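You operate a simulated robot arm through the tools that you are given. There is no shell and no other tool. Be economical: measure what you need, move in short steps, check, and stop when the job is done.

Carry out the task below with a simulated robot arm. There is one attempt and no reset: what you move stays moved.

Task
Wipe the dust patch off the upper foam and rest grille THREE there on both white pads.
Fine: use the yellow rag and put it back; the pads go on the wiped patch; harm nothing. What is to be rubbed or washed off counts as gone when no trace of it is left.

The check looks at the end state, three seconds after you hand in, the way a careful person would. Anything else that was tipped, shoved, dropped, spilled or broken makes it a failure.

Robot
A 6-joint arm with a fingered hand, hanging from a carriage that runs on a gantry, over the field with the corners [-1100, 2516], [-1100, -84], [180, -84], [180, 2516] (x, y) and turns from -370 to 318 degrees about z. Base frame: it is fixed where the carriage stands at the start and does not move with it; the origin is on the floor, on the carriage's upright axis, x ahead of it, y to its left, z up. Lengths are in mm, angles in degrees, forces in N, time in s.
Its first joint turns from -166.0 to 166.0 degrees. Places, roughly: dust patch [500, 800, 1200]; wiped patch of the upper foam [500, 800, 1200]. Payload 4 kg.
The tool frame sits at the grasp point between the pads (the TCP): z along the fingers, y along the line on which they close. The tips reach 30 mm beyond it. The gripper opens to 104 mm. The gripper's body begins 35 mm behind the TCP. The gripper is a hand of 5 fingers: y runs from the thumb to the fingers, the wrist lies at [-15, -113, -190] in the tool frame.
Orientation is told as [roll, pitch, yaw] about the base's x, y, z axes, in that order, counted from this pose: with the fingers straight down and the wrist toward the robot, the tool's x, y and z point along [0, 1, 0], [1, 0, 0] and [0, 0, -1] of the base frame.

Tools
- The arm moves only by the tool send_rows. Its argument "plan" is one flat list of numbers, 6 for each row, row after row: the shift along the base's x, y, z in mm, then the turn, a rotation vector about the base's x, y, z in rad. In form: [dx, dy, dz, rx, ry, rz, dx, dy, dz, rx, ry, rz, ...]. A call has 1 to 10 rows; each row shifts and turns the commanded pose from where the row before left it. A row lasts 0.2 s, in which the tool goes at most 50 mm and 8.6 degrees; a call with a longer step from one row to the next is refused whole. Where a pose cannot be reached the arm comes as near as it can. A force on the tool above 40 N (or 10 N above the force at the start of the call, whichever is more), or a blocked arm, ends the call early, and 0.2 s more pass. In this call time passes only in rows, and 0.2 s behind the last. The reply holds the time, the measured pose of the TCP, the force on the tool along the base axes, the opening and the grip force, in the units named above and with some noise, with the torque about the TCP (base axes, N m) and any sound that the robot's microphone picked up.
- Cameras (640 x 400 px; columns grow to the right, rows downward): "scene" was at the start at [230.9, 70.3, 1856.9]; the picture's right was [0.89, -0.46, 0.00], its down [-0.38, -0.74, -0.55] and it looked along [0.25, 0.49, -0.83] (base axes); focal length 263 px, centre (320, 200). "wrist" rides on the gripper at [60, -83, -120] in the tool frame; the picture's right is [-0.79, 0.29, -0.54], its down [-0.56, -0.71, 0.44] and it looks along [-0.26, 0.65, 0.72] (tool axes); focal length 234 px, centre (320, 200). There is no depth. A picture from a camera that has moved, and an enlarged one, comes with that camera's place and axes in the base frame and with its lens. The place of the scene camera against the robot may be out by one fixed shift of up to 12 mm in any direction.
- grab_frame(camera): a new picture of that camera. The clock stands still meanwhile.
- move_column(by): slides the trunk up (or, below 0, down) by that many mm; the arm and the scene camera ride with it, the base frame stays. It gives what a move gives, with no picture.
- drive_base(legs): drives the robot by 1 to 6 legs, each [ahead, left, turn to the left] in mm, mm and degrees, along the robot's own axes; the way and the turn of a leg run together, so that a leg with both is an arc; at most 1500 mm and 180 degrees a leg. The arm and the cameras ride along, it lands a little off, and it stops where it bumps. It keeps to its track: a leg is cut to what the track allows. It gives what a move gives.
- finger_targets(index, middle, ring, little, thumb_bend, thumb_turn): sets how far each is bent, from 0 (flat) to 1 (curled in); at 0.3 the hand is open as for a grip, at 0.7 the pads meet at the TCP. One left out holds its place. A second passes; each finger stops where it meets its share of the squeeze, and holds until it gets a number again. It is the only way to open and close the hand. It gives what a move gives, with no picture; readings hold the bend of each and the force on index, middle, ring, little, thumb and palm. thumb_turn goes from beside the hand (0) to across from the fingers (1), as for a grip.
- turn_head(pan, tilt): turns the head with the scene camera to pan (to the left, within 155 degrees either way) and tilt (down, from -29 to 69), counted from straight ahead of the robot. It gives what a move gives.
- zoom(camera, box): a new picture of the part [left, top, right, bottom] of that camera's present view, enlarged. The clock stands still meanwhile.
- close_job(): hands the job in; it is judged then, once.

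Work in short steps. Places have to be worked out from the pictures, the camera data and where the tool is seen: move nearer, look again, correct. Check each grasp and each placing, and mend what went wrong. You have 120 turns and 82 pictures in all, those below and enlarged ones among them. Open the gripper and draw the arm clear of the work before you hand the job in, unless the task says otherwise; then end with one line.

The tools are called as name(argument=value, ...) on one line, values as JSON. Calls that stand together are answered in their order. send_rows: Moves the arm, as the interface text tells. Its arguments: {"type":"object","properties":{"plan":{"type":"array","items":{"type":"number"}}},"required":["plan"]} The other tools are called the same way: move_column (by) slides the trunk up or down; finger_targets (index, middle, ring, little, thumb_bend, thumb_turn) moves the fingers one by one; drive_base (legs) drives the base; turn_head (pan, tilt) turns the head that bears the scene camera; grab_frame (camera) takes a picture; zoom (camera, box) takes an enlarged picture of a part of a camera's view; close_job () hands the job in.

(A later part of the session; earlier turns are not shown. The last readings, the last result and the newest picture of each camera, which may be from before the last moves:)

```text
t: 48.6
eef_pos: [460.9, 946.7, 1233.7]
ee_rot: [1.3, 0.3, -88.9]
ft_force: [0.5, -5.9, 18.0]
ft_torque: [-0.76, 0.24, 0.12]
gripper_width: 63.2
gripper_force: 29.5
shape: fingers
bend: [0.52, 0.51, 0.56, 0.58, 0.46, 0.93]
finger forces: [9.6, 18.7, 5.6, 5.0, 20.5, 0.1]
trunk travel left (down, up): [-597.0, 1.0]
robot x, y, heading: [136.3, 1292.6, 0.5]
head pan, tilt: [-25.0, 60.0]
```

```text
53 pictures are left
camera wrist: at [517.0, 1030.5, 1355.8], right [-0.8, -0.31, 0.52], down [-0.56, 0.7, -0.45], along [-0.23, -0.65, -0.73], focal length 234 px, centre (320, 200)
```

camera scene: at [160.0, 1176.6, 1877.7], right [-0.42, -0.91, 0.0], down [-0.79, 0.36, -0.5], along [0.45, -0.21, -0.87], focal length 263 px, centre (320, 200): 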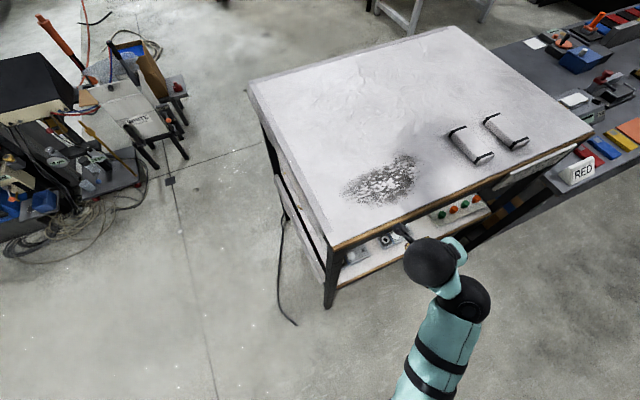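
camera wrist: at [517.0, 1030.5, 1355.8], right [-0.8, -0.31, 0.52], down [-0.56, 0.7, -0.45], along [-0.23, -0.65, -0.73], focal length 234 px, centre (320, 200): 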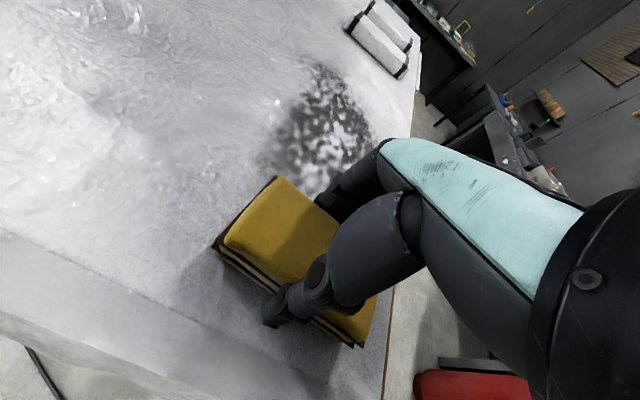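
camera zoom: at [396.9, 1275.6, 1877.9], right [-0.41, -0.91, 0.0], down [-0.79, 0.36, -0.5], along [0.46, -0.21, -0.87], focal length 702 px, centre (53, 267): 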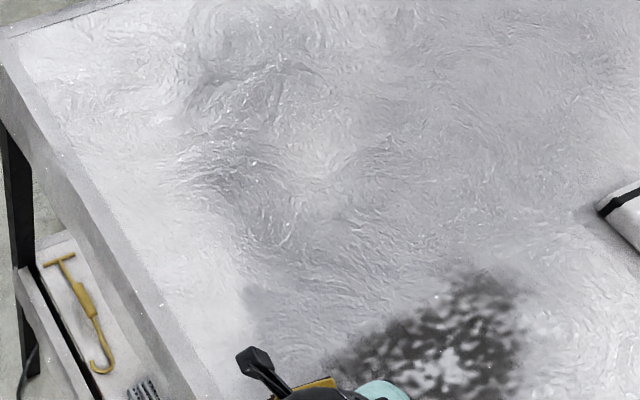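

The dust is unchanged. The force acts about 39 mm toward the finger side, so the middle fingertip is touching the foam and not the rag. I'll set the rag down, loosen, rise a few mm and regrip it higher.

finger_targets(index=0.42, middle=0.42, ring=0.42, little=0.42, thumb_bend=0.36)

send_rows(plan=[0, 0, 4, 0, 0, 0, 0, 0, 4, 0, 0, 0])

grab_frame(camera="wrist")

```text
t: 49.6
eef_pos: [461.7, 949.0, 1234.4]
ee_rot: [1.3, 0.3, -88.9]
ft_force: [1.0, 1.5, 7.9]
ft_torque: [-0.27, 0.06, 0.04]
gripper_width: 79.7
gripper_force: 3.9
shape: fingers
bend: [0.42, 0.44, 0.42, 0.42, 0.36, 0.97]
finger forces: [0.0, 7.5, 0.0, 0.0, 0.1, 0.1]
trunk travel left (down, up): [-597.0, 1.0]
robot x, y, heading: [135.5, 1297.3, 0.4]
head pan, tilt: [-25.0, 60.0]
```

```text
t: 50.2
eef_pos: [460.8, 948.8, 1241.2]
ee_rot: [1.2, 0.4, -88.8]
ft_force: [0.7, 0.8, -1.1]
ft_torque: [-0.01, 0.01, 0.04]
gripper_width: 80.1
gripper_force: 0.1
shape: fingers
bend: [0.42, 0.42, 0.42, 0.42, 0.36, 0.97]
finger forces: [0.0, 0.0, 0.0, 0.1, 0.0, 0.0]
trunk travel left (down, up): [-597.0, 1.0]
robot x, y, heading: [136.4, 1296.4, 0.3]
head pan, tilt: [-25.0, 60.0]
```

```text
52 pictures are left
camera wrist: at [516.3, 1032.3, 1362.8], right [-0.79, -0.31, 0.52], down [-0.56, 0.7, -0.44], along [-0.23, -0.65, -0.73], focal length 234 px, centre (320, 200)
```

wrist: 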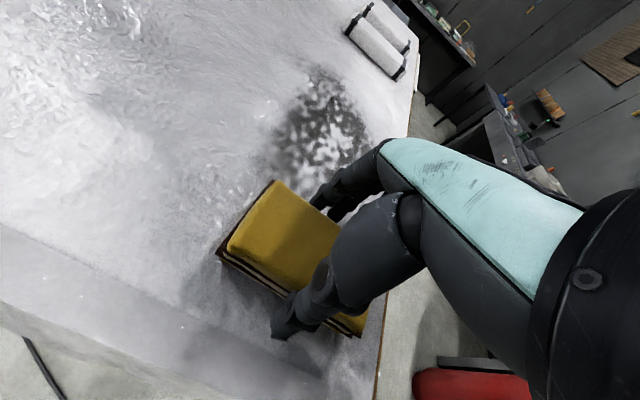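

The rag rests on the foam. I'll rise 3 mm more and regrip.

send_rows(plan=[0, 0, 3, 0, 0, 0])

finger_targets(index=0.62, middle=0.6, ring=0.62, little=0.62, thumb_bend=0.62)

send_rows(plan=[0, 0, -3, 0, 0, 0, 0, 0, -3, 0, 0, 0])

grab_frame(camera="wrist")

```text
t: 50.6
eef_pos: [461.4, 948.4, 1244.0]
ee_rot: [1.2, 0.3, -89.0]
ft_force: [0.1, -0.2, -0.1]
ft_torque: [-0.02, 0.01, 0.01]
gripper_width: 79.8
gripper_force: 0.0
shape: fingers
bend: [0.42, 0.42, 0.42, 0.42, 0.36, 0.97]
finger forces: [0.1, 0.0, 0.0, 0.1, 0.0, 0.0]
trunk travel left (down, up): [-597.0, 1.0]
robot x, y, heading: [138.3, 1296.3, 0.5]
head pan, tilt: [-25.0, 60.0]
```

```text
t: 51.6
eef_pos: [461.6, 947.6, 1244.1]
ee_rot: [1.3, 0.3, -89.0]
ft_force: [-0.6, -0.8, 2.5]
ft_torque: [-0.07, 0.08, -0.01]
gripper_width: 62.0
gripper_force: 15.9
shape: fingers
bend: [0.53, 0.55, 0.57, 0.61, 0.43, 0.95]
finger forces: [6.5, 4.5, 4.0, 1.6, 16.0, 0.0]
trunk travel left (down, up): [-597.0, 1.0]
robot x, y, heading: [135.1, 1291.1, 0.5]
head pan, tilt: [-25.0, 60.0]
```

```text
t: 52.2
eef_pos: [460.5, 946.0, 1241.8]
ee_rot: [1.5, -0.1, -89.0]
ft_force: [-3.2, 0.4, 31.3]
ft_torque: [0.33, 0.25, 0.11]
gripper_width: 62.7
gripper_force: 18.2
shape: fingers
bend: [0.54, 0.56, 0.58, 0.61, 0.43, 0.95]
finger forces: [6.0, 3.8, 3.8, 3.3, 19.8, 0.0]
trunk travel left (down, up): [-597.0, 1.0]
robot x, y, heading: [139.5, 1295.6, 0.6]
head pan, tilt: [-25.0, 60.0]
```

```text
51 pictures are left
camera wrist: at [516.7, 1030.3, 1362.7], right [-0.8, -0.3, 0.52], down [-0.56, 0.7, -0.45], along [-0.23, -0.65, -0.72], focal length 234 px, centre (320, 200)
```

wrist: 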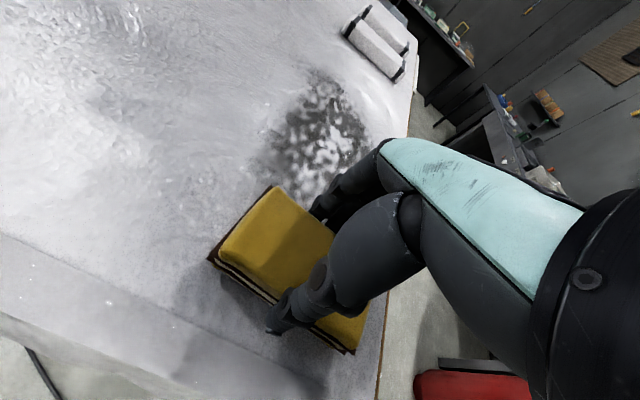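

Now the rag itself carries the force. I'll ease off about 1 mm and stroke.

send_rows(plan=[0, 0, 1, 0, 0, 0])

drive_base(legs=[[0, -300, 0], [0, 300, 0]])

grab_frame(camera="wrist")

```text
t: 52.6
eef_pos: [462.8, 945.6, 1240.5]
ee_rot: [1.4, 0.2, -88.9]
ft_force: [-0.5, -2.5, 28.5]
ft_torque: [0.14, 0.12, 0.1]
gripper_width: 62.8
gripper_force: 19.4
shape: fingers
bend: [0.54, 0.56, 0.58, 0.61, 0.43, 0.95]
finger forces: [7.2, 4.6, 4.6, 3.1, 18.3, 0.0]
trunk travel left (down, up): [-597.0, 1.0]
robot x, y, heading: [137.6, 1296.1, 0.5]
head pan, tilt: [-25.0, 60.0]
```

```text
t: 56.3
eef_pos: [460.9, 943.5, 1239.8]
ee_rot: [1.3, 0.3, -88.7]
ft_force: [-0.6, 3.8, 14.2]
ft_torque: [0.3, 0.0, -0.04]
gripper_width: 62.9
gripper_force: 17.8
shape: fingers
bend: [0.54, 0.56, 0.58, 0.6, 0.43, 0.94]
finger forces: [6.6, 3.5, 3.2, 1.4, 20.2, 0.1]
trunk travel left (down, up): [-597.0, 1.0]
robot x, y, heading: [134.5, 1290.5, 0.7]
head pan, tilt: [-25.0, 60.0]
```

```text
50 pictures are left
camera wrist: at [516.5, 1027.1, 1361.3], right [-0.79, -0.31, 0.52], down [-0.56, 0.7, -0.44], along [-0.23, -0.65, -0.73], focal length 234 px, centre (320, 200)
```

wrist: 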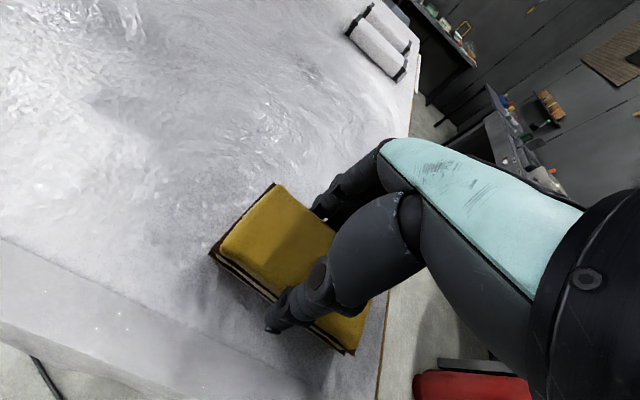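

That worked; the dust is nearly all gone. I'll do another pass shifted +x, to cover the far side of the patch.

drive_base(legs=[[44, 0, 0], [0, -310, 0], [0, 320, 0], [-75, 0, 0], [0, -310, 0], [0, 310, 0]])

send_rows(plan=[0, 0, 12, 0, 0, 0, 0, 0, 12, 0, 0, 0])

grab_frame(camera="wrist")

```text
t: 64.7
eef_pos: [421.0, 955.2, 1240.1]
ee_rot: [1.3, 0.4, -89.3]
ft_force: [-1.1, 3.7, 11.5]
ft_torque: [0.2, 0.04, -0.06]
gripper_width: 63.2
gripper_force: 16.7
shape: fingers
bend: [0.54, 0.56, 0.58, 0.61, 0.43, 0.94]
finger forces: [6.5, 3.5, 3.1, 1.3, 20.2, 0.0]
trunk travel left (down, up): [-597.0, 1.0]
robot x, y, heading: [99.5, 1302.2, 0.0]
head pan, tilt: [-25.0, 60.0]
```

```text
t: 65.3
eef_pos: [419.3, 955.0, 1262.8]
ee_rot: [1.4, 0.4, -89.3]
ft_force: [0.7, 0.3, -1.2]
ft_torque: [0.02, 0.02, -0.02]
gripper_width: 63.2
gripper_force: 16.5
shape: fingers
bend: [0.54, 0.56, 0.58, 0.6, 0.43, 0.94]
finger forces: [7.1, 3.7, 3.5, 1.8, 16.6, 0.0]
trunk travel left (down, up): [-597.0, 1.0]
robot x, y, heading: [96.2, 1304.6, 0.2]
head pan, tilt: [-25.0, 60.0]
```

```text
49 pictures are left
camera wrist: at [475.4, 1038.4, 1384.4], right [-0.8, -0.3, 0.52], down [-0.56, 0.7, -0.44], along [-0.23, -0.65, -0.73], focal length 234 px, centre (320, 200)
```

wrist: 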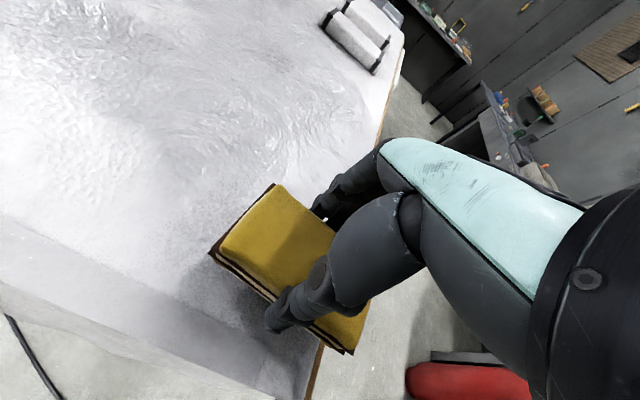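

It looks clean from the wrist. I'll back off to view it with the scene camera, then carry the rag home along the front.

drive_base(legs=[[-190, 0, 0], [0, -300, 0]])

turn_head(pan=10, tilt=60)

grab_frame(camera="scene")

```text
t: 68.5
eef_pos: [237.9, 655.5, 1261.4]
ee_rot: [1.3, 0.3, -89.0]
ft_force: [-1.5, -0.9, -0.6]
ft_torque: [-0.02, -0.01, -0.01]
gripper_width: 63.3
gripper_force: 16.2
shape: fingers
bend: [0.54, 0.56, 0.58, 0.6, 0.43, 0.94]
finger forces: [7.2, 3.7, 3.4, 1.8, 16.7, 0.0]
trunk travel left (down, up): [-597.0, 1.0]
robot x, y, heading: [-85.2, 1001.9, 0.4]
head pan, tilt: [-25.0, 60.0]
```

```text
t: 69.5
eef_pos: [236.7, 654.6, 1262.2]
ee_rot: [1.3, 0.4, -89.0]
ft_force: [0.0, 0.2, -0.9]
ft_torque: [-0.05, -0.01, 0.02]
gripper_width: 63.1
gripper_force: 16.2
shape: fingers
bend: [0.54, 0.56, 0.58, 0.6, 0.43, 0.94]
finger forces: [7.2, 3.6, 3.4, 1.9, 16.5, 0.0]
trunk travel left (down, up): [-597.0, 1.0]
robot x, y, heading: [-82.8, 1003.3, 0.4]
head pan, tilt: [10.0, 60.0]
```

```text
48 pictures are left
camera scene: at [179.0, 1022.9, 1877.7], right [0.18, -0.98, 0.0], down [-0.85, -0.15, -0.5], along [0.49, 0.09, -0.87], focal length 263 px, centre (320, 200)
```

scene: 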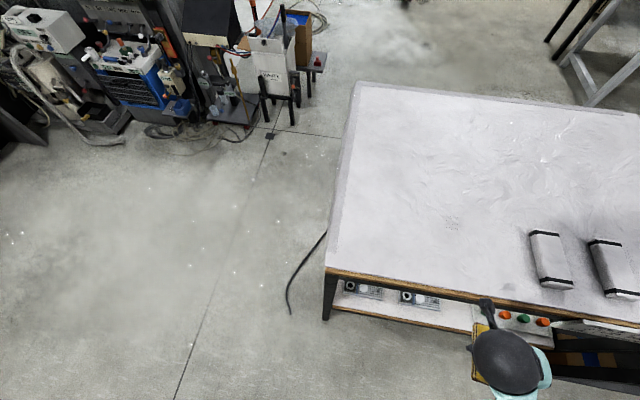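

There may be a faint trace near (452,223), so I'll zoom there.

zoom(camera="scene", box=[370, 170, 530, 270])

```text
4.00 times, centred on (450, 220) of scene
camera zoom: at [179.0, 1022.9, 1877.7], right [0.18, -0.98, 0.0], down [-0.85, -0.15, -0.5], along [0.49, 0.09, -0.87], focal length 1053 px, centre (-200, 120)
```

zoom: 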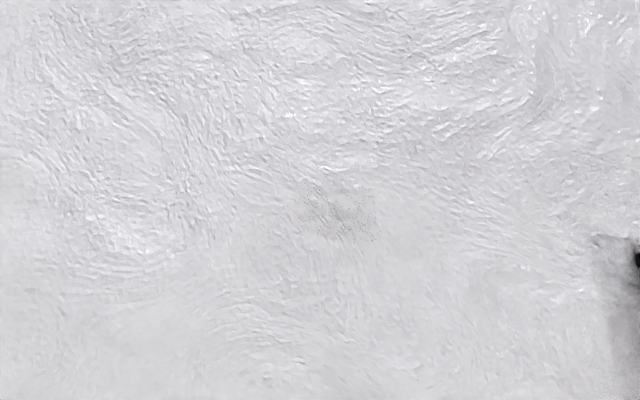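

A faint speckled trace remains around (552,708), just past the x range I covered. I'll extend the arm a bit and go back for that spot.

send_rows(plan=[20, 0, 0, 0, 0, 0, 20, 0, 0, 0, 0, 0])

drive_base(legs=[[0, 100, 0], [255, 0, 0]])

send_rows(plan=[0, 0, -12, 0, 0, 0, 0, 0, -8, 0, 0, 0, 0, 0, -3, 0, 0, 0])

```text
t: 70.1
eef_pos: [276.7, 653.9, 1261.9]
ee_rot: [1.7, 0.6, -88.8]
ft_force: [1.0, 0.7, -0.6]
ft_torque: [0.02, -0.01, -0.03]
gripper_width: 63.1
gripper_force: 16.6
shape: fingers
bend: [0.54, 0.56, 0.58, 0.6, 0.43, 0.94]
finger forces: [7.2, 3.7, 3.5, 1.9, 16.7, 0.0]
trunk travel left (down, up): [-597.0, 1.0]
robot x, y, heading: [-85.6, 1000.4, 0.2]
head pan, tilt: [10.0, 60.0]
```

```text
t: 72.7
eef_pos: [529.5, 756.9, 1261.7]
ee_rot: [1.7, 0.4, -88.6]
ft_force: [-0.1, 0.3, -1.5]
ft_torque: [0.02, -0.02, 0.0]
gripper_width: 63.2
gripper_force: 15.8
shape: fingers
bend: [0.54, 0.56, 0.58, 0.6, 0.43, 0.94]
finger forces: [7.1, 3.7, 3.5, 1.8, 16.6, 0.0]
trunk travel left (down, up): [-597.0, 1.0]
robot x, y, heading: [168.5, 1104.3, 0.6]
head pan, tilt: [10.0, 60.0]
```

```text
t: 73.5
eef_pos: [531.4, 757.0, 1240.8]
ee_rot: [1.8, 0.4, -88.6]
ft_force: [-1.4, 0.6, 4.6]
ft_torque: [-0.03, 0.09, -0.01]
gripper_width: 63.1
gripper_force: 17.8
shape: fingers
bend: [0.54, 0.56, 0.58, 0.6, 0.43, 0.94]
finger forces: [7.1, 3.7, 3.4, 1.7, 17.5, 0.1]
trunk travel left (down, up): [-597.0, 1.0]
robot x, y, heading: [168.2, 1103.8, 0.4]
head pan, tilt: [10.0, 60.0]
```

Contact is light, so I'll press 1.5 mm more and stroke over the trace several times.

send_rows(plan=[0, 0, -1.5, 0, 0, 0])

drive_base(legs=[[0, -120, 0], [11, 0, 0], [0, 200, 0], [-40, 0, 0], [0, -200, 0], [0, 120, 0]])

send_rows(plan=[-15, 0, 12, 0, 0, 0, -15, 0, 12, 0, 0, 0])

drive_base(legs=[[-240, 0, 0], [0, -100, 0]])

grab_frame(camera="scene")

zoom(camera="scene", box=[350, 140, 542, 260])

```text
t: 73.9
eef_pos: [532.3, 755.2, 1239.9]
ee_rot: [1.7, 0.4, -88.5]
ft_force: [-4.0, 3.2, 13.4]
ft_torque: [0.12, 0.14, 0.0]
gripper_width: 63.2
gripper_force: 17.2
shape: fingers
bend: [0.54, 0.56, 0.58, 0.61, 0.43, 0.94]
finger forces: [6.7, 3.7, 3.6, 1.4, 20.0, 0.1]
trunk travel left (down, up): [-597.0, 1.0]
robot x, y, heading: [171.2, 1102.0, 0.5]
head pan, tilt: [10.0, 60.0]
```

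```text
t: 79.2
eef_pos: [498.9, 758.5, 1238.2]
ee_rot: [1.6, 0.5, -88.5]
ft_force: [-1.1, 6.5, 16.2]
ft_torque: [0.17, 0.04, -0.08]
gripper_width: 63.6
gripper_force: 16.9
shape: fingers
bend: [0.55, 0.57, 0.59, 0.61, 0.43, 0.94]
finger forces: [6.1, 3.3, 2.8, 0.8, 21.8, 0.0]
trunk travel left (down, up): [-597.0, 1.0]
robot x, y, heading: [134.5, 1104.2, 0.3]
head pan, tilt: [10.0, 60.0]
```

```text
t: 79.8
eef_pos: [467.9, 757.9, 1260.7]
ee_rot: [1.7, 0.5, -88.5]
ft_force: [0.9, 0.5, -0.4]
ft_torque: [0.03, 0.02, 0.0]
gripper_width: 63.4
gripper_force: 16.9
shape: fingers
bend: [0.54, 0.57, 0.58, 0.61, 0.43, 0.94]
finger forces: [7.3, 3.9, 3.6, 1.7, 16.7, 0.0]
trunk travel left (down, up): [-597.0, 1.0]
robot x, y, heading: [136.1, 1104.5, 0.2]
head pan, tilt: [10.0, 60.0]
```

```text
t: 82.3
eef_pos: [230.6, 658.5, 1260.9]
ee_rot: [1.7, 0.5, -88.5]
ft_force: [0.2, 0.1, -0.4]
ft_torque: [-0.03, -0.03, 0.0]
gripper_width: 63.1
gripper_force: 16.4
shape: fingers
bend: [0.54, 0.57, 0.58, 0.61, 0.43, 0.94]
finger forces: [7.3, 3.9, 3.6, 1.6, 16.9, 0.0]
trunk travel left (down, up): [-597.0, 1.0]
robot x, y, heading: [-98.1, 1001.6, 0.5]
head pan, tilt: [10.0, 60.0]
```

```text
46 pictures are left
camera scene: at [162.3, 1026.8, 1877.7], right [0.18, -0.98, 0.0], down [-0.85, -0.16, -0.5], along [0.49, 0.09, -0.87], focal length 263 px, centre (320, 200)
```

scene: 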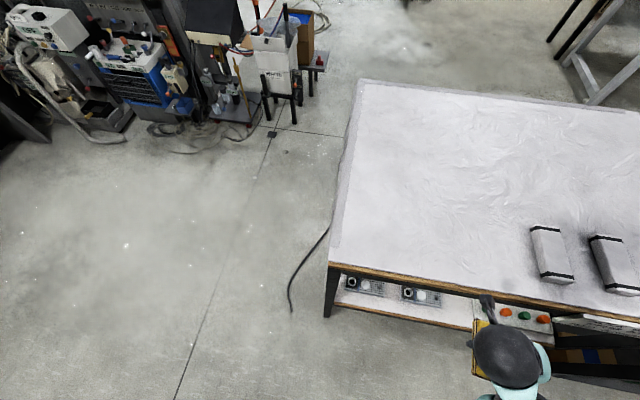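

```text
3.33 times, centred on (446, 200) of scene
camera zoom: at [162.3, 1026.8, 1877.7], right [0.18, -0.98, 0.0], down [-0.85, -0.16, -0.5], along [0.49, 0.09, -0.87], focal length 878 px, centre (-100, 200)
```

zoom: 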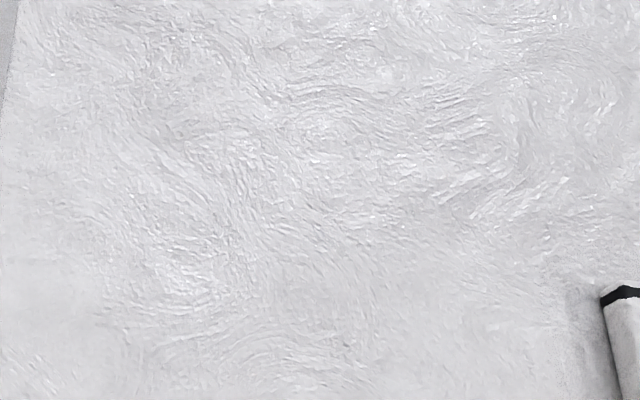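

All dust is gone. Next I carry the rag back to its home at (480,144.5).

drive_base(legs=[[0, -514, 0], [249, 0, 0]])

grab_frame(camera="wrist")

```text
t: 86.8
eef_pos: [485.5, 138.1, 1261.6]
ee_rot: [1.5, 0.5, -88.6]
ft_force: [1.5, -0.4, -0.4]
ft_torque: [0.05, -0.02, -0.01]
gripper_width: 63.5
gripper_force: 16.6
shape: fingers
bend: [0.54, 0.57, 0.58, 0.61, 0.43, 0.94]
finger forces: [7.3, 3.9, 3.6, 1.7, 16.9, 0.0]
trunk travel left (down, up): [-597.0, 1.0]
robot x, y, heading: [155.3, 488.8, 0.4]
head pan, tilt: [10.0, 60.0]
```

```text
44 pictures are left
camera wrist: at [539.9, 222.7, 1384.0], right [-0.8, -0.31, 0.52], down [-0.56, 0.7, -0.45], along [-0.22, -0.65, -0.73], focal length 234 px, centre (320, 200)
```

wrist: 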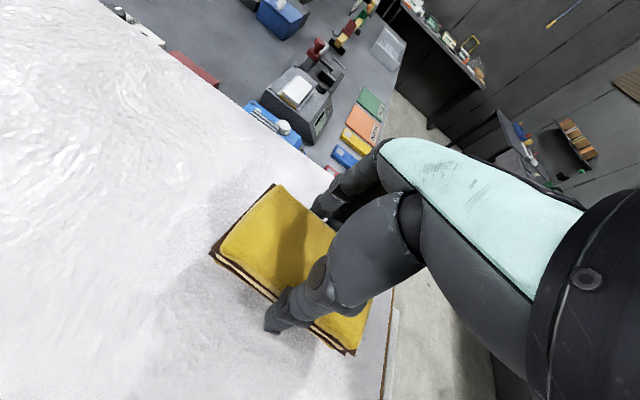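

I'm almost exactly over home. I'll fine-adjust to (480,140) and lower until contact.

send_rows(plan=[-5, 2, -8, 0, 0, -0.015, 0, 0, -8, 0, 0, 0, 0, 0, -4, 0, 0, 0])

```text
t: 87.6
eef_pos: [481.0, 141.1, 1241.8]
ee_rot: [1.6, 0.5, -89.5]
ft_force: [-0.9, 0.2, -1.0]
ft_torque: [-0.05, -0.04, -0.01]
gripper_width: 63.1
gripper_force: 17.0
shape: fingers
bend: [0.54, 0.57, 0.58, 0.61, 0.43, 0.94]
finger forces: [7.3, 3.9, 3.7, 1.7, 16.8, 0.0]
trunk travel left (down, up): [-597.0, 1.0]
robot x, y, heading: [157.7, 487.8, 0.4]
head pan, tilt: [10.0, 60.0]
```

I'll go 2 mm down to touch and open the hand.

send_rows(plan=[0, 0, -1.5, 0, 0, 0])

finger_targets(index=0.3, middle=0.3, ring=0.3, little=0.3, thumb_bend=0.3)

send_rows(plan=[0, 0, 15, 0, 0, 0, 0, 0, 15, 0, 0, 0, 5, -5, 10, 0, 0, 0, 5, -5, 5, 0, 0, 0])

grab_frame(camera="wrist")

```text
t: 88.0
eef_pos: [480.5, 141.6, 1240.3]
ee_rot: [1.6, 0.5, -89.6]
ft_force: [-0.1, -0.1, -0.1]
ft_torque: [-0.01, 0.0, -0.02]
gripper_width: 63.0
gripper_force: 16.3
shape: fingers
bend: [0.54, 0.57, 0.58, 0.61, 0.43, 0.94]
finger forces: [7.3, 3.9, 3.6, 1.7, 16.8, 0.0]
trunk travel left (down, up): [-597.0, 1.0]
robot x, y, heading: [155.2, 484.9, 0.7]
head pan, tilt: [10.0, 60.0]
```

```text
t: 89.0
eef_pos: [480.5, 142.6, 1240.4]
ee_rot: [1.7, 0.4, -89.6]
ft_force: [0.6, 0.5, -0.9]
ft_torque: [0.03, 0.04, 0.01]
gripper_width: 103.1
gripper_force: 0.1
shape: fingers
bend: [0.3, 0.3, 0.3, 0.3, 0.3, 0.97]
finger forces: [0.1, 0.0, 0.0, 0.0, 0.0, 0.0]
trunk travel left (down, up): [-597.0, 1.0]
robot x, y, heading: [153.5, 487.1, 0.3]
head pan, tilt: [10.0, 60.0]
```

```text
t: 90.0
eef_pos: [489.7, 126.7, 1283.5]
ee_rot: [2.1, 0.6, -89.2]
ft_force: [0.0, -0.2, -0.5]
ft_torque: [0.05, -0.02, -0.01]
gripper_width: 102.8
gripper_force: 0.0
shape: fingers
bend: [0.3, 0.3, 0.3, 0.3, 0.3, 0.97]
finger forces: [0.0, 0.1, 0.0, 0.0, 0.0, 0.0]
out of reach, approached as far as the arm can: row 3
trunk travel left (down, up): [-597.0, 1.0]
robot x, y, heading: [154.8, 485.5, 0.3]
head pan, tilt: [10.0, 60.0]
```

```text
43 pictures are left
camera wrist: at [543.9, 210.5, 1404.9], right [-0.8, -0.3, 0.51], down [-0.55, 0.7, -0.45], along [-0.22, -0.64, -0.73], focal length 234 px, centre (320, 200)
```

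wrist: 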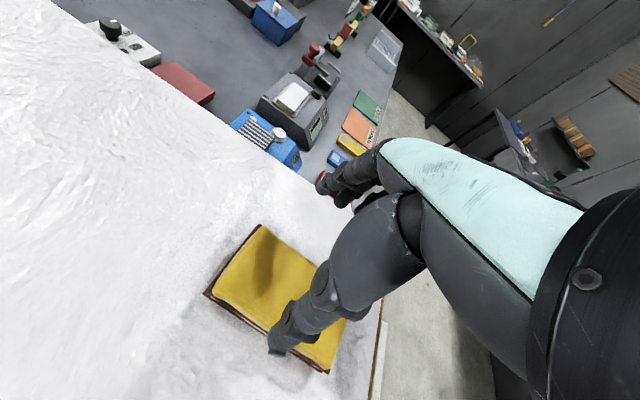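

The rag is home. I'll back out and move left along the front edge to view the pads with the wrist camera.

drive_base(legs=[[-190, 0, 0], [0, 355, 0]])

grab_frame(camera="wrist")

```text
t: 93.4
eef_pos: [298.5, 472.0, 1282.8]
ee_rot: [2.0, 0.6, -89.0]
ft_force: [0.3, 0.4, -0.8]
ft_torque: [0.01, 0.02, -0.01]
gripper_width: 103.2
gripper_force: 0.1
shape: fingers
bend: [0.3, 0.3, 0.3, 0.3, 0.3, 0.97]
finger forces: [0.1, 0.0, 0.1, 0.1, 0.1, 0.2]
trunk travel left (down, up): [-597.0, 1.0]
robot x, y, heading: [-35.1, 831.5, 0.7]
head pan, tilt: [10.0, 60.0]
```

```text
42 pictures are left
camera wrist: at [352.2, 555.6, 1404.9], right [-0.8, -0.31, 0.51], down [-0.55, 0.7, -0.45], along [-0.22, -0.64, -0.73], focal length 234 px, centre (320, 200)
```

wrist: 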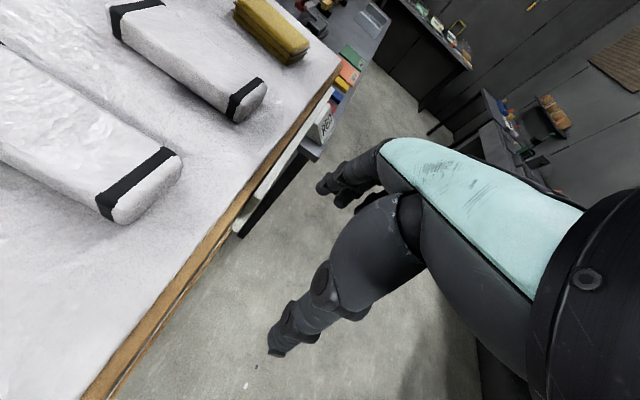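

Pad A: x≈420–555, y 442–505, top ≈1230. Pad B: y 281–348. I'll drive over pad A and check.

drive_base(legs=[[188, 2, 0]])

grab_frame(camera="wrist")

```text
t: 94.9
eef_pos: [488.6, 476.4, 1281.9]
ee_rot: [2.1, 0.6, -89.1]
ft_force: [0.5, 0.1, -0.3]
ft_torque: [0.0, -0.02, -0.02]
gripper_width: 103.0
gripper_force: 0.0
shape: fingers
bend: [0.3, 0.3, 0.3, 0.3, 0.3, 0.97]
finger forces: [0.0, 0.1, 0.1, 0.0, 0.1, 0.0]
trunk travel left (down, up): [-597.0, 1.0]
robot x, y, heading: [156.9, 836.4, 0.5]
head pan, tilt: [10.0, 60.0]
```

```text
41 pictures are left
camera wrist: at [542.2, 558.5, 1404.8], right [-0.8, -0.31, 0.51], down [-0.55, 0.7, -0.45], along [-0.22, -0.64, -0.73], focal length 234 px, centre (320, 200)
```

wrist: 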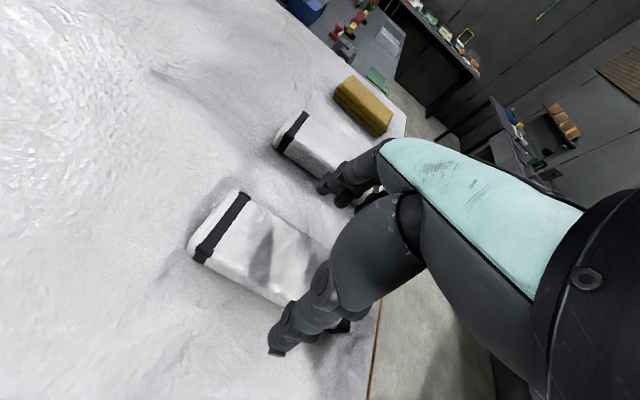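

I'm centred on pad A (about 140×60, centre (490,477)). Lowering and gripping.

send_rows(plan=[0, 0, -13, 0, 0, 0, 0, 0, -13, 0, 0, 0, 0, 0, -12, 0, 0, 0])

finger_targets(index=0.62, middle=0.62, ring=0.62, little=0.62, thumb_bend=0.62)

grab_frame(camera="wrist")

```text
t: 95.7
eef_pos: [489.0, 477.2, 1243.5]
ee_rot: [2.0, 0.6, -89.1]
ft_force: [-0.1, 0.4, 0.0]
ft_torque: [0.0, 0.01, -0.03]
gripper_width: 102.9
gripper_force: 0.0
shape: fingers
bend: [0.3, 0.3, 0.3, 0.3, 0.3, 0.97]
finger forces: [0.1, 0.0, 0.0, 0.1, 0.0, 0.0]
trunk travel left (down, up): [-597.0, 1.0]
robot x, y, heading: [153.4, 832.3, 0.7]
head pan, tilt: [10.0, 60.0]
```

```text
t: 96.7
eef_pos: [488.4, 476.4, 1244.5]
ee_rot: [2.0, 0.6, -89.2]
ft_force: [0.2, -1.0, 0.1]
ft_torque: [-0.02, 0.03, 0.02]
gripper_width: 56.0
gripper_force: 16.9
shape: fingers
bend: [0.53, 0.56, 0.57, 0.59, 0.48, 0.94]
finger forces: [5.8, 5.5, 3.8, 2.3, 17.3, 0.1]
trunk travel left (down, up): [-597.0, 1.0]
robot x, y, heading: [153.1, 832.8, 0.5]
head pan, tilt: [10.0, 60.0]
```

```text
40 pictures are left
camera wrist: at [543.0, 558.4, 1366.5], right [-0.8, -0.31, 0.51], down [-0.55, 0.7, -0.45], along [-0.22, -0.64, -0.73], focal length 234 px, centre (320, 200)
```

wrist: 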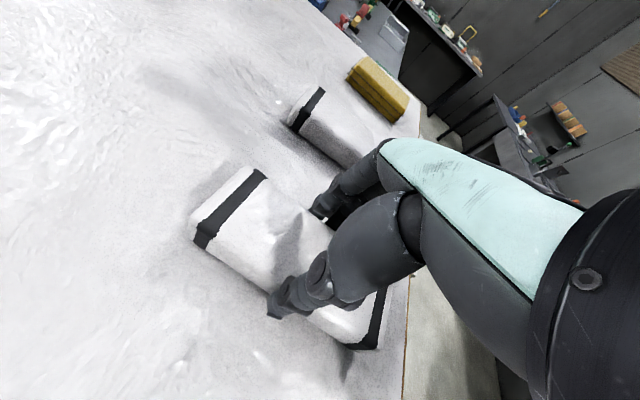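

Pad A is held, 56 mm wide. Grille THREE looks about 120 (x) × 165 (y), so I'll set the pads along x at y≈855 and y≈755. Lifting and driving left.

send_rows(plan=[0, 0, 10, 0, 0, 0, 0, 0, 10, 0, 0, 0])

drive_base(legs=[[-8, 379, 0]])

grab_frame(camera="wrist")

```text
t: 97.3
eef_pos: [489.5, 474.8, 1264.4]
ee_rot: [1.9, 0.6, -89.2]
ft_force: [-0.2, -0.8, 0.3]
ft_torque: [0.01, 0.04, 0.01]
gripper_width: 56.0
gripper_force: 16.6
shape: fingers
bend: [0.53, 0.56, 0.57, 0.6, 0.48, 0.94]
finger forces: [6.3, 5.4, 3.8, 1.4, 16.8, 0.0]
trunk travel left (down, up): [-597.0, 1.0]
robot x, y, heading: [154.0, 834.7, 0.4]
head pan, tilt: [10.0, 60.0]
```

```text
t: 99.7
eef_pos: [478.8, 846.4, 1264.3]
ee_rot: [2.0, 0.6, -89.1]
ft_force: [-0.1, 0.2, 0.5]
ft_torque: [-0.01, 0.01, 0.02]
gripper_width: 56.2
gripper_force: 16.8
shape: fingers
bend: [0.53, 0.56, 0.57, 0.6, 0.48, 0.94]
finger forces: [6.3, 5.3, 3.7, 1.5, 16.9, 0.1]
trunk travel left (down, up): [-597.0, 1.0]
robot x, y, heading: [140.6, 1203.6, 0.5]
head pan, tilt: [10.0, 60.0]
```

```text
39 pictures are left
camera wrist: at [532.4, 929.3, 1387.0], right [-0.8, -0.31, 0.51], down [-0.55, 0.7, -0.45], along [-0.22, -0.64, -0.73], focal length 234 px, centre (320, 200)
```

wrist: 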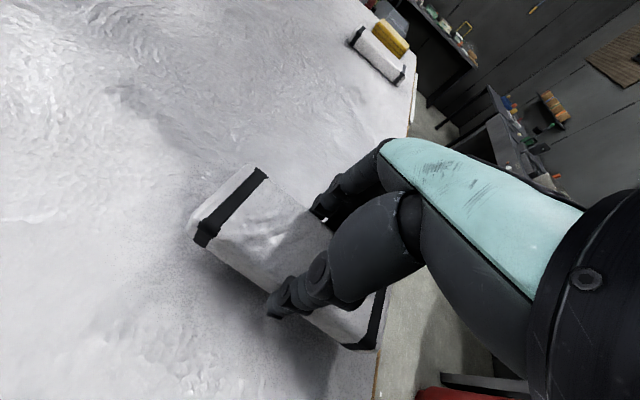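

The pad is held level. I'll shift +6 in y, lower to contact and release.

send_rows(plan=[0, 6, -10, 0, 0, 0, 0, 0, -8, 0, 0, 0, 0, 0, -2, 0, 0, 0])

finger_targets(index=0.3, middle=0.3, ring=0.3, little=0.3, thumb_bend=0.3)

send_rows(plan=[0, 0, 14, 0, 0, 0, 0, 0, 14, 0, 0, 0, 4, -4, 12, 0, 0, 0])

grab_frame(camera="wrist")

```text
t: 100.5
eef_pos: [478.8, 852.8, 1244.4]
ee_rot: [2.1, 0.5, -89.1]
ft_force: [1.0, 1.2, 2.8]
ft_torque: [-0.02, 0.17, 0.0]
gripper_width: 55.7
gripper_force: 18.1
shape: fingers
bend: [0.53, 0.56, 0.57, 0.6, 0.48, 0.94]
finger forces: [6.0, 5.2, 3.8, 3.8, 17.3, 0.0]
trunk travel left (down, up): [-597.0, 1.0]
robot x, y, heading: [141.6, 1207.2, 0.4]
head pan, tilt: [10.0, 60.0]
```

```text
t: 101.5
eef_pos: [479.2, 852.4, 1242.8]
ee_rot: [2.0, 0.5, -89.1]
ft_force: [-0.2, 0.0, -0.3]
ft_torque: [0.03, -0.02, -0.03]
gripper_width: 103.1
gripper_force: 0.0
shape: fingers
bend: [0.3, 0.3, 0.3, 0.3, 0.3, 0.97]
finger forces: [0.1, 0.0, 0.0, 0.0, 0.0, 0.1]
trunk travel left (down, up): [-597.0, 1.0]
robot x, y, heading: [141.7, 1204.5, 0.6]
head pan, tilt: [10.0, 60.0]
```

```text
t: 102.3
eef_pos: [482.6, 847.2, 1283.4]
ee_rot: [2.3, 0.6, -89.0]
ft_force: [-0.6, 0.7, 0.8]
ft_torque: [-0.01, 0.0, 0.0]
gripper_width: 103.0
gripper_force: 0.0
shape: fingers
bend: [0.3, 0.3, 0.3, 0.3, 0.3, 0.97]
finger forces: [0.0, 0.1, 0.0, 0.1, 0.1, 0.0]
trunk travel left (down, up): [-597.0, 1.0]
robot x, y, heading: [143.8, 1205.7, 0.8]
head pan, tilt: [10.0, 60.0]
```

```text
38 pictures are left
camera wrist: at [535.8, 930.7, 1405.5], right [-0.8, -0.31, 0.51], down [-0.55, 0.7, -0.45], along [-0.22, -0.64, -0.73], focal length 234 px, centre (320, 200)
```

wrist: 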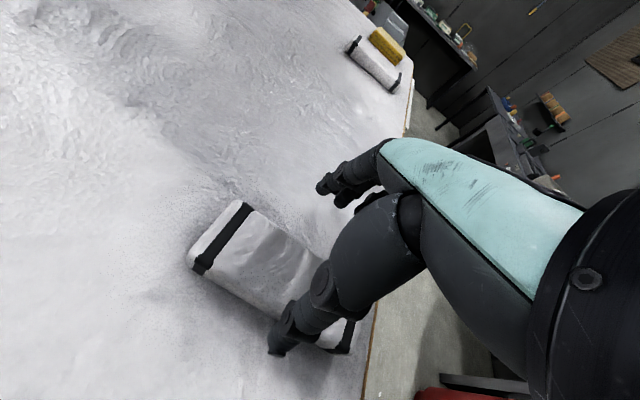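

Pad A is placed. I'll travel at this height over to pad B at about (487,315).

drive_base(legs=[[3, -532, 0]])

grab_frame(camera="wrist")

```text
t: 105.4
eef_pos: [493.8, 313.8, 1282.5]
ee_rot: [2.2, 0.6, -88.7]
ft_force: [-0.4, 0.0, 0.2]
ft_torque: [0.04, -0.01, 0.03]
gripper_width: 102.9
gripper_force: 0.2
shape: fingers
bend: [0.3, 0.3, 0.3, 0.3, 0.3, 0.97]
finger forces: [0.2, 0.0, 0.0, 0.0, 0.0, 0.0]
trunk travel left (down, up): [-597.0, 1.0]
robot x, y, heading: [149.4, 667.1, 1.0]
head pan, tilt: [10.0, 60.0]
```

```text
37 pictures are left
camera wrist: at [546.6, 397.0, 1405.2], right [-0.8, -0.31, 0.51], down [-0.56, 0.7, -0.45], along [-0.22, -0.64, -0.73], focal length 234 px, centre (320, 200)
```

wrist: 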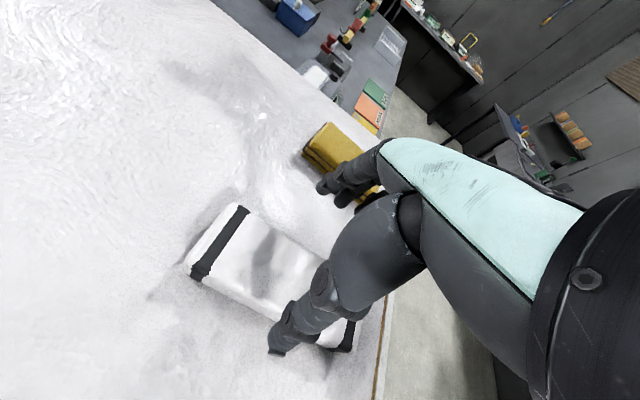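

Pad B appears about 7 mm toward +y. I'll correct, lower and grip.

send_rows(plan=[-2, 8, -13, 0, 0, 0, 0, 0, -13, 0, 0, 0, 0, 0, -12, 0, 0, 0])

finger_targets(index=0.62, middle=0.62, ring=0.62, little=0.62, thumb_bend=0.62)

send_rows(plan=[0, 0, 10, 0, 0, 0, 0, 0, 10, 0, 0, 0])

grab_frame(camera="wrist")

```text
t: 106.2
eef_pos: [491.9, 320.9, 1245.1]
ee_rot: [2.2, 0.7, -88.6]
ft_force: [-0.8, 0.2, 0.2]
ft_torque: [-0.03, 0.02, -0.01]
gripper_width: 102.9
gripper_force: 0.0
shape: fingers
bend: [0.3, 0.3, 0.3, 0.3, 0.3, 0.97]
finger forces: [0.0, 0.0, 0.0, 0.0, 0.0, 0.0]
trunk travel left (down, up): [-597.0, 1.0]
robot x, y, heading: [146.6, 670.8, 1.0]
head pan, tilt: [10.0, 60.0]
```

```text
t: 107.2
eef_pos: [490.9, 322.2, 1243.4]
ee_rot: [2.3, 0.6, -88.7]
ft_force: [-0.8, -0.5, 0.3]
ft_torque: [-0.02, 0.01, 0.01]
gripper_width: 56.0
gripper_force: 16.5
shape: fingers
bend: [0.53, 0.56, 0.57, 0.6, 0.48, 0.94]
finger forces: [6.1, 5.5, 3.8, 1.8, 17.0, 0.1]
trunk travel left (down, up): [-597.0, 1.0]
robot x, y, heading: [150.7, 669.9, 0.6]
head pan, tilt: [10.0, 60.0]
```

```text
t: 107.8
eef_pos: [492.4, 321.8, 1265.2]
ee_rot: [2.1, 0.6, -88.7]
ft_force: [0.1, 0.1, -0.5]
ft_torque: [-0.01, 0.0, 0.01]
gripper_width: 55.8
gripper_force: 16.6
shape: fingers
bend: [0.53, 0.56, 0.57, 0.61, 0.48, 0.94]
finger forces: [6.2, 5.4, 3.9, 1.2, 16.6, 0.0]
trunk travel left (down, up): [-597.0, 1.0]
robot x, y, heading: [146.0, 668.0, 1.0]
head pan, tilt: [10.0, 60.0]
```

```text
36 pictures are left
camera wrist: at [545.0, 405.6, 1387.4], right [-0.8, -0.31, 0.51], down [-0.56, 0.7, -0.45], along [-0.22, -0.64, -0.73], focal length 234 px, centre (320, 200)
```

wrist: 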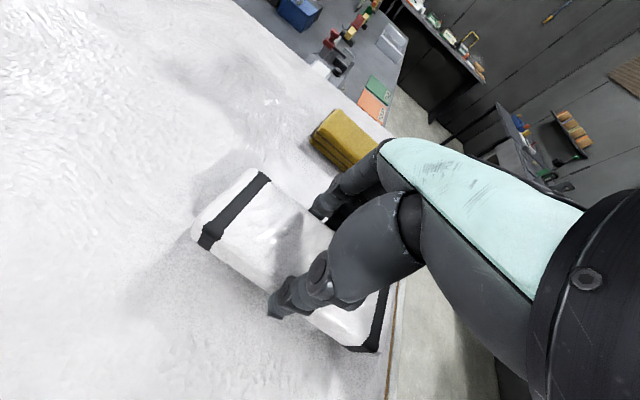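

Gripped and lifted. I'll carry it to y≈745 so the thumb stays clear of pad A when opening.

drive_base(legs=[[-4, 421, 0]])

grab_frame(camera="wrist")

```text
t: 110.4
eef_pos: [483.3, 745.4, 1264.3]
ee_rot: [2.2, 0.7, -88.5]
ft_force: [0.1, 0.0, -0.1]
ft_torque: [-0.01, -0.01, 0.0]
gripper_width: 56.3
gripper_force: 16.7
shape: fingers
bend: [0.53, 0.56, 0.57, 0.61, 0.48, 0.94]
finger forces: [6.3, 5.5, 3.8, 1.3, 16.6, 0.0]
trunk travel left (down, up): [-597.0, 1.0]
robot x, y, heading: [135.0, 1092.8, 1.0]
head pan, tilt: [10.0, 60.0]
```

```text
35 pictures are left
camera wrist: at [534.9, 830.0, 1387.4], right [-0.8, -0.31, 0.51], down [-0.56, 0.7, -0.45], along [-0.21, -0.65, -0.73], focal length 234 px, centre (320, 200)
```

wrist: 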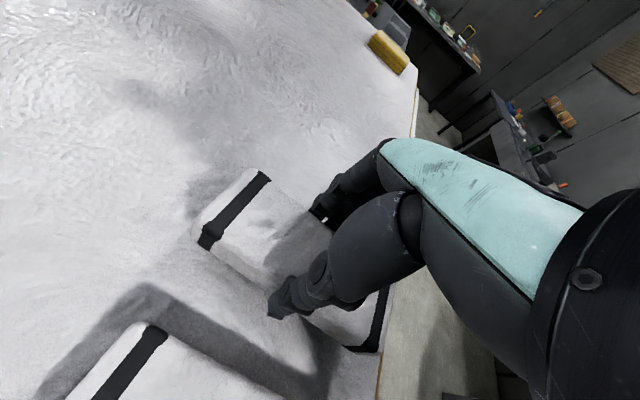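

The pads line up nicely. I'll lower to contact, release gently and lift.

send_rows(plan=[-3, 0, -10, 0, 0, 0, 0, 0, -8, 0, 0, 0, 0, 0, -2, 0, 0, 0])

finger_targets(index=0.35, middle=0.35, ring=0.35, little=0.35, thumb_bend=0.38)

send_rows(plan=[0, 0, 14, 0, 0, 0, 0, 0, 14, 0, 0, 0, 4, -4, 12, 0, 0, 0])

drive_base(legs=[[-260, 0, 0]])

grab_frame(camera="scene")

grab_frame(camera="wrist")

```text
t: 111.2
eef_pos: [478.9, 746.9, 1244.0]
ee_rot: [2.2, 0.7, -88.5]
ft_force: [-0.3, 0.2, 2.0]
ft_torque: [-0.04, 0.14, -0.01]
gripper_width: 56.1
gripper_force: 17.0
shape: fingers
bend: [0.53, 0.56, 0.57, 0.61, 0.48, 0.94]
finger forces: [6.1, 5.4, 3.8, 3.1, 17.0, 0.0]
trunk travel left (down, up): [-597.0, 1.0]
robot x, y, heading: [138.5, 1091.3, 1.0]
head pan, tilt: [10.0, 60.0]
```

```text
t: 112.2
eef_pos: [478.4, 747.4, 1244.4]
ee_rot: [2.1, 0.6, -88.5]
ft_force: [-0.2, 0.4, -0.2]
ft_torque: [0.0, -0.02, -0.01]
gripper_width: 86.7
gripper_force: 0.0
shape: fingers
bend: [0.35, 0.35, 0.35, 0.35, 0.38, 0.97]
finger forces: [0.1, 0.1, 0.0, 0.0, 0.0, 0.1]
trunk travel left (down, up): [-597.0, 1.0]
robot x, y, heading: [141.5, 1092.0, 0.7]
head pan, tilt: [10.0, 60.0]
```

```text
t: 113.0
eef_pos: [484.6, 741.3, 1284.2]
ee_rot: [2.4, 0.7, -88.2]
ft_force: [0.0, 0.2, 0.0]
ft_torque: [0.01, 0.02, 0.0]
gripper_width: 86.8
gripper_force: 0.1
shape: fingers
bend: [0.35, 0.35, 0.35, 0.35, 0.38, 0.97]
finger forces: [0.0, 0.0, 0.0, 0.0, 0.0, 0.0]
trunk travel left (down, up): [-597.0, 1.0]
robot x, y, heading: [137.4, 1092.2, 1.0]
head pan, tilt: [10.0, 60.0]
```

```text
t: 114.9
eef_pos: [225.5, 737.3, 1284.8]
ee_rot: [2.5, 0.5, -88.2]
ft_force: [0.0, -0.1, 0.1]
ft_torque: [0.01, 0.0, -0.01]
gripper_width: 86.9
gripper_force: 0.0
shape: fingers
bend: [0.35, 0.35, 0.35, 0.35, 0.38, 0.97]
finger forces: [0.0, 0.0, 0.0, 0.0, 0.0, 0.0]
trunk travel left (down, up): [-597.0, 1.0]
robot x, y, heading: [-117.7, 1089.5, 1.3]
head pan, tilt: [10.0, 60.0]
```

```text
34 pictures are left
camera scene: at [146.0, 1112.2, 1877.7], right [0.19, -0.98, 0.0], down [-0.85, -0.17, -0.5], along [0.49, 0.1, -0.87], focal length 263 px, centre (320, 200)
```

scene: 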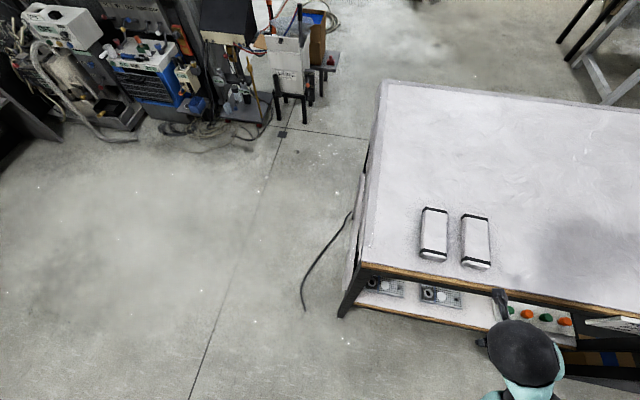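

```text
33 pictures are left
camera wrist: at [276.8, 820.5, 1407.3], right [-0.8, -0.32, 0.51], down [-0.56, 0.69, -0.45], along [-0.21, -0.65, -0.74], focal length 234 px, centre (320, 200)
```

wrist: 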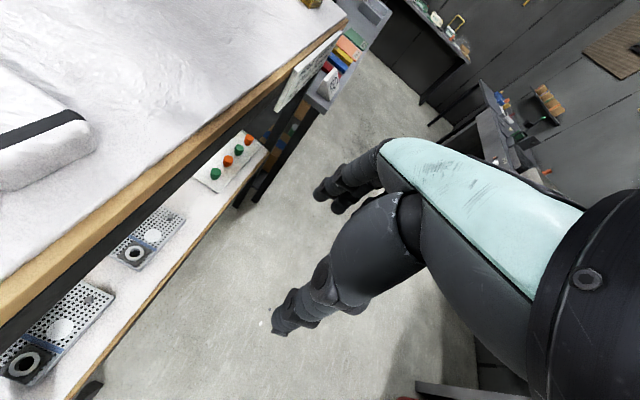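

Both pads are on the wiped patch, centred around (479,800). For the grille I'll back the carriage into free space, swing the hand to yaw 0 and later lower the trunk.

drive_base(legs=[[-240, 0, -1.3], [0, -470, 0]])

send_rows(plan=[18, 35, -6, 0, 0, 0.145, 18, 35, -6, 0, 0, 0.145, 18, 35, -6, 0, 0, 0.145, 18, 35, -6, 0, 0, 0.145, 18, 35, -6, 0, 0, 0.145, 18, 35, 0, 0, 0, 0.145, 18, 35, 0, 0, 0, 0.145, 18, 35, 0, 0, 0, 0.145, 18, 35, 0, 0, 0, 0.145, 18, 35, 0, 0, 0, 0.145])

```text
t: 119.0
eef_pos: [-17.8, 267.3, 1283.9]
ee_rot: [2.6, 0.6, -89.1]
ft_force: [-0.6, 0.0, 0.7]
ft_torque: [-0.03, 0.0, 0.0]
gripper_width: 86.8
gripper_force: 0.0
shape: fingers
bend: [0.35, 0.35, 0.35, 0.35, 0.38, 0.97]
finger forces: [0.0, 0.0, 0.0, 0.2, 0.1, 0.1]
trunk travel left (down, up): [-597.0, 1.0]
robot x, y, heading: [-353.9, 625.1, 0.4]
head pan, tilt: [10.0, 60.0]
```

```text
t: 121.2
eef_pos: [161.2, 619.6, 1252.3]
ee_rot: [2.4, 0.6, -5.9]
ft_force: [0.8, 0.1, 0.8]
ft_torque: [0.05, 0.01, -0.05]
gripper_width: 86.5
gripper_force: 0.0
shape: fingers
bend: [0.35, 0.35, 0.35, 0.35, 0.38, 0.97]
finger forces: [0.0, 0.1, 0.0, 0.0, 0.0, 0.0]
trunk travel left (down, up): [-597.0, 1.0]
robot x, y, heading: [-353.9, 627.5, 0.1]
head pan, tilt: [10.0, 60.0]
```

At yaw ≈−6°, rel (515,−8). I'll square the hand up and lower the trunk 500 mm, then look under the upper tier.

send_rows(plan=[0, 0, 0, -0.04, -0.01, 0.1])

move_column(by=-500)

grab_frame(camera="wrist")

turn_head(pan=0, tilt=35)

grab_frame(camera="scene")

```text
t: 121.6
eef_pos: [160.1, 619.4, 1253.6]
ee_rot: [0.2, 0.0, -0.2]
ft_force: [0.1, -0.3, 0.3]
ft_torque: [0.03, -0.02, 0.01]
gripper_width: 86.8
gripper_force: 0.0
shape: fingers
bend: [0.35, 0.35, 0.35, 0.35, 0.38, 0.97]
finger forces: [0.1, 0.0, 0.0, 0.0, 0.1, 0.0]
trunk travel left (down, up): [-597.0, 1.0]
robot x, y, heading: [-354.5, 625.7, 0.5]
head pan, tilt: [10.0, 60.0]
```

```text
refused: -500 is not a number from -400 to 400
```

```text
32 pictures are left
camera wrist: at [76.6, 679.2, 1372.6], right [0.28, -0.79, 0.54], down [-0.71, -0.55, -0.44], along [0.65, -0.26, -0.72], focal length 234 px, centre (320, 200)
```

wrist: 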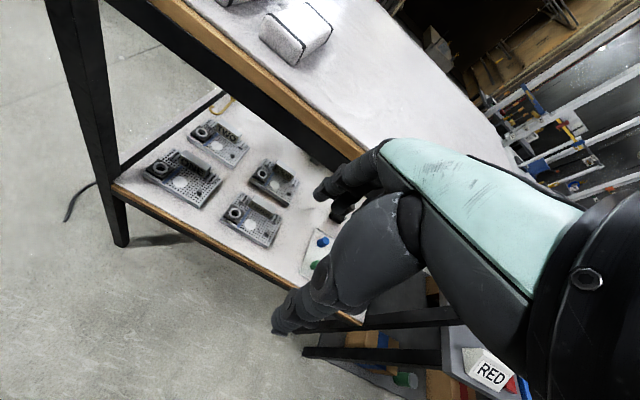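

```text
t: 122.5
eef_pos: [161.5, 618.7, 1252.9]
ee_rot: [0.2, 0.0, -0.4]
ft_force: [0.3, -0.4, 0.2]
ft_torque: [0.06, -0.02, -0.01]
gripper_width: 86.8
gripper_force: 0.1
shape: fingers
bend: [0.35, 0.35, 0.35, 0.35, 0.38, 0.97]
finger forces: [0.0, 0.0, 0.0, 0.0, 0.1, 0.0]
trunk travel left (down, up): [-597.0, 1.0]
robot x, y, heading: [-358.6, 629.6, 0.1]
head pan, tilt: [0.0, 35.0]
```

```text
31 pictures are left
camera scene: at [-69.0, 633.3, 1911.9], right [0.0, -1.0, 0.0], down [-0.57, 0.0, -0.82], along [0.82, 0.0, -0.57], focal length 263 px, centre (320, 200)
```

scene: 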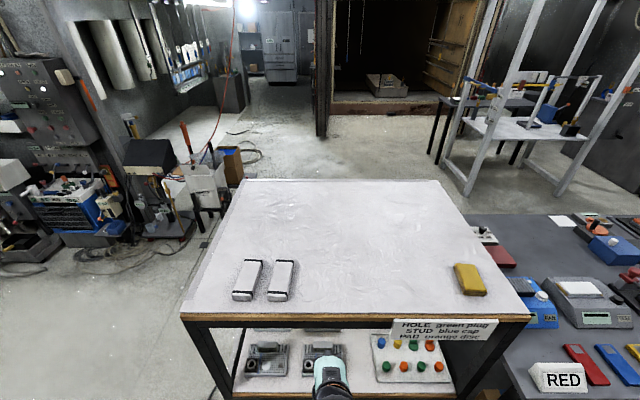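

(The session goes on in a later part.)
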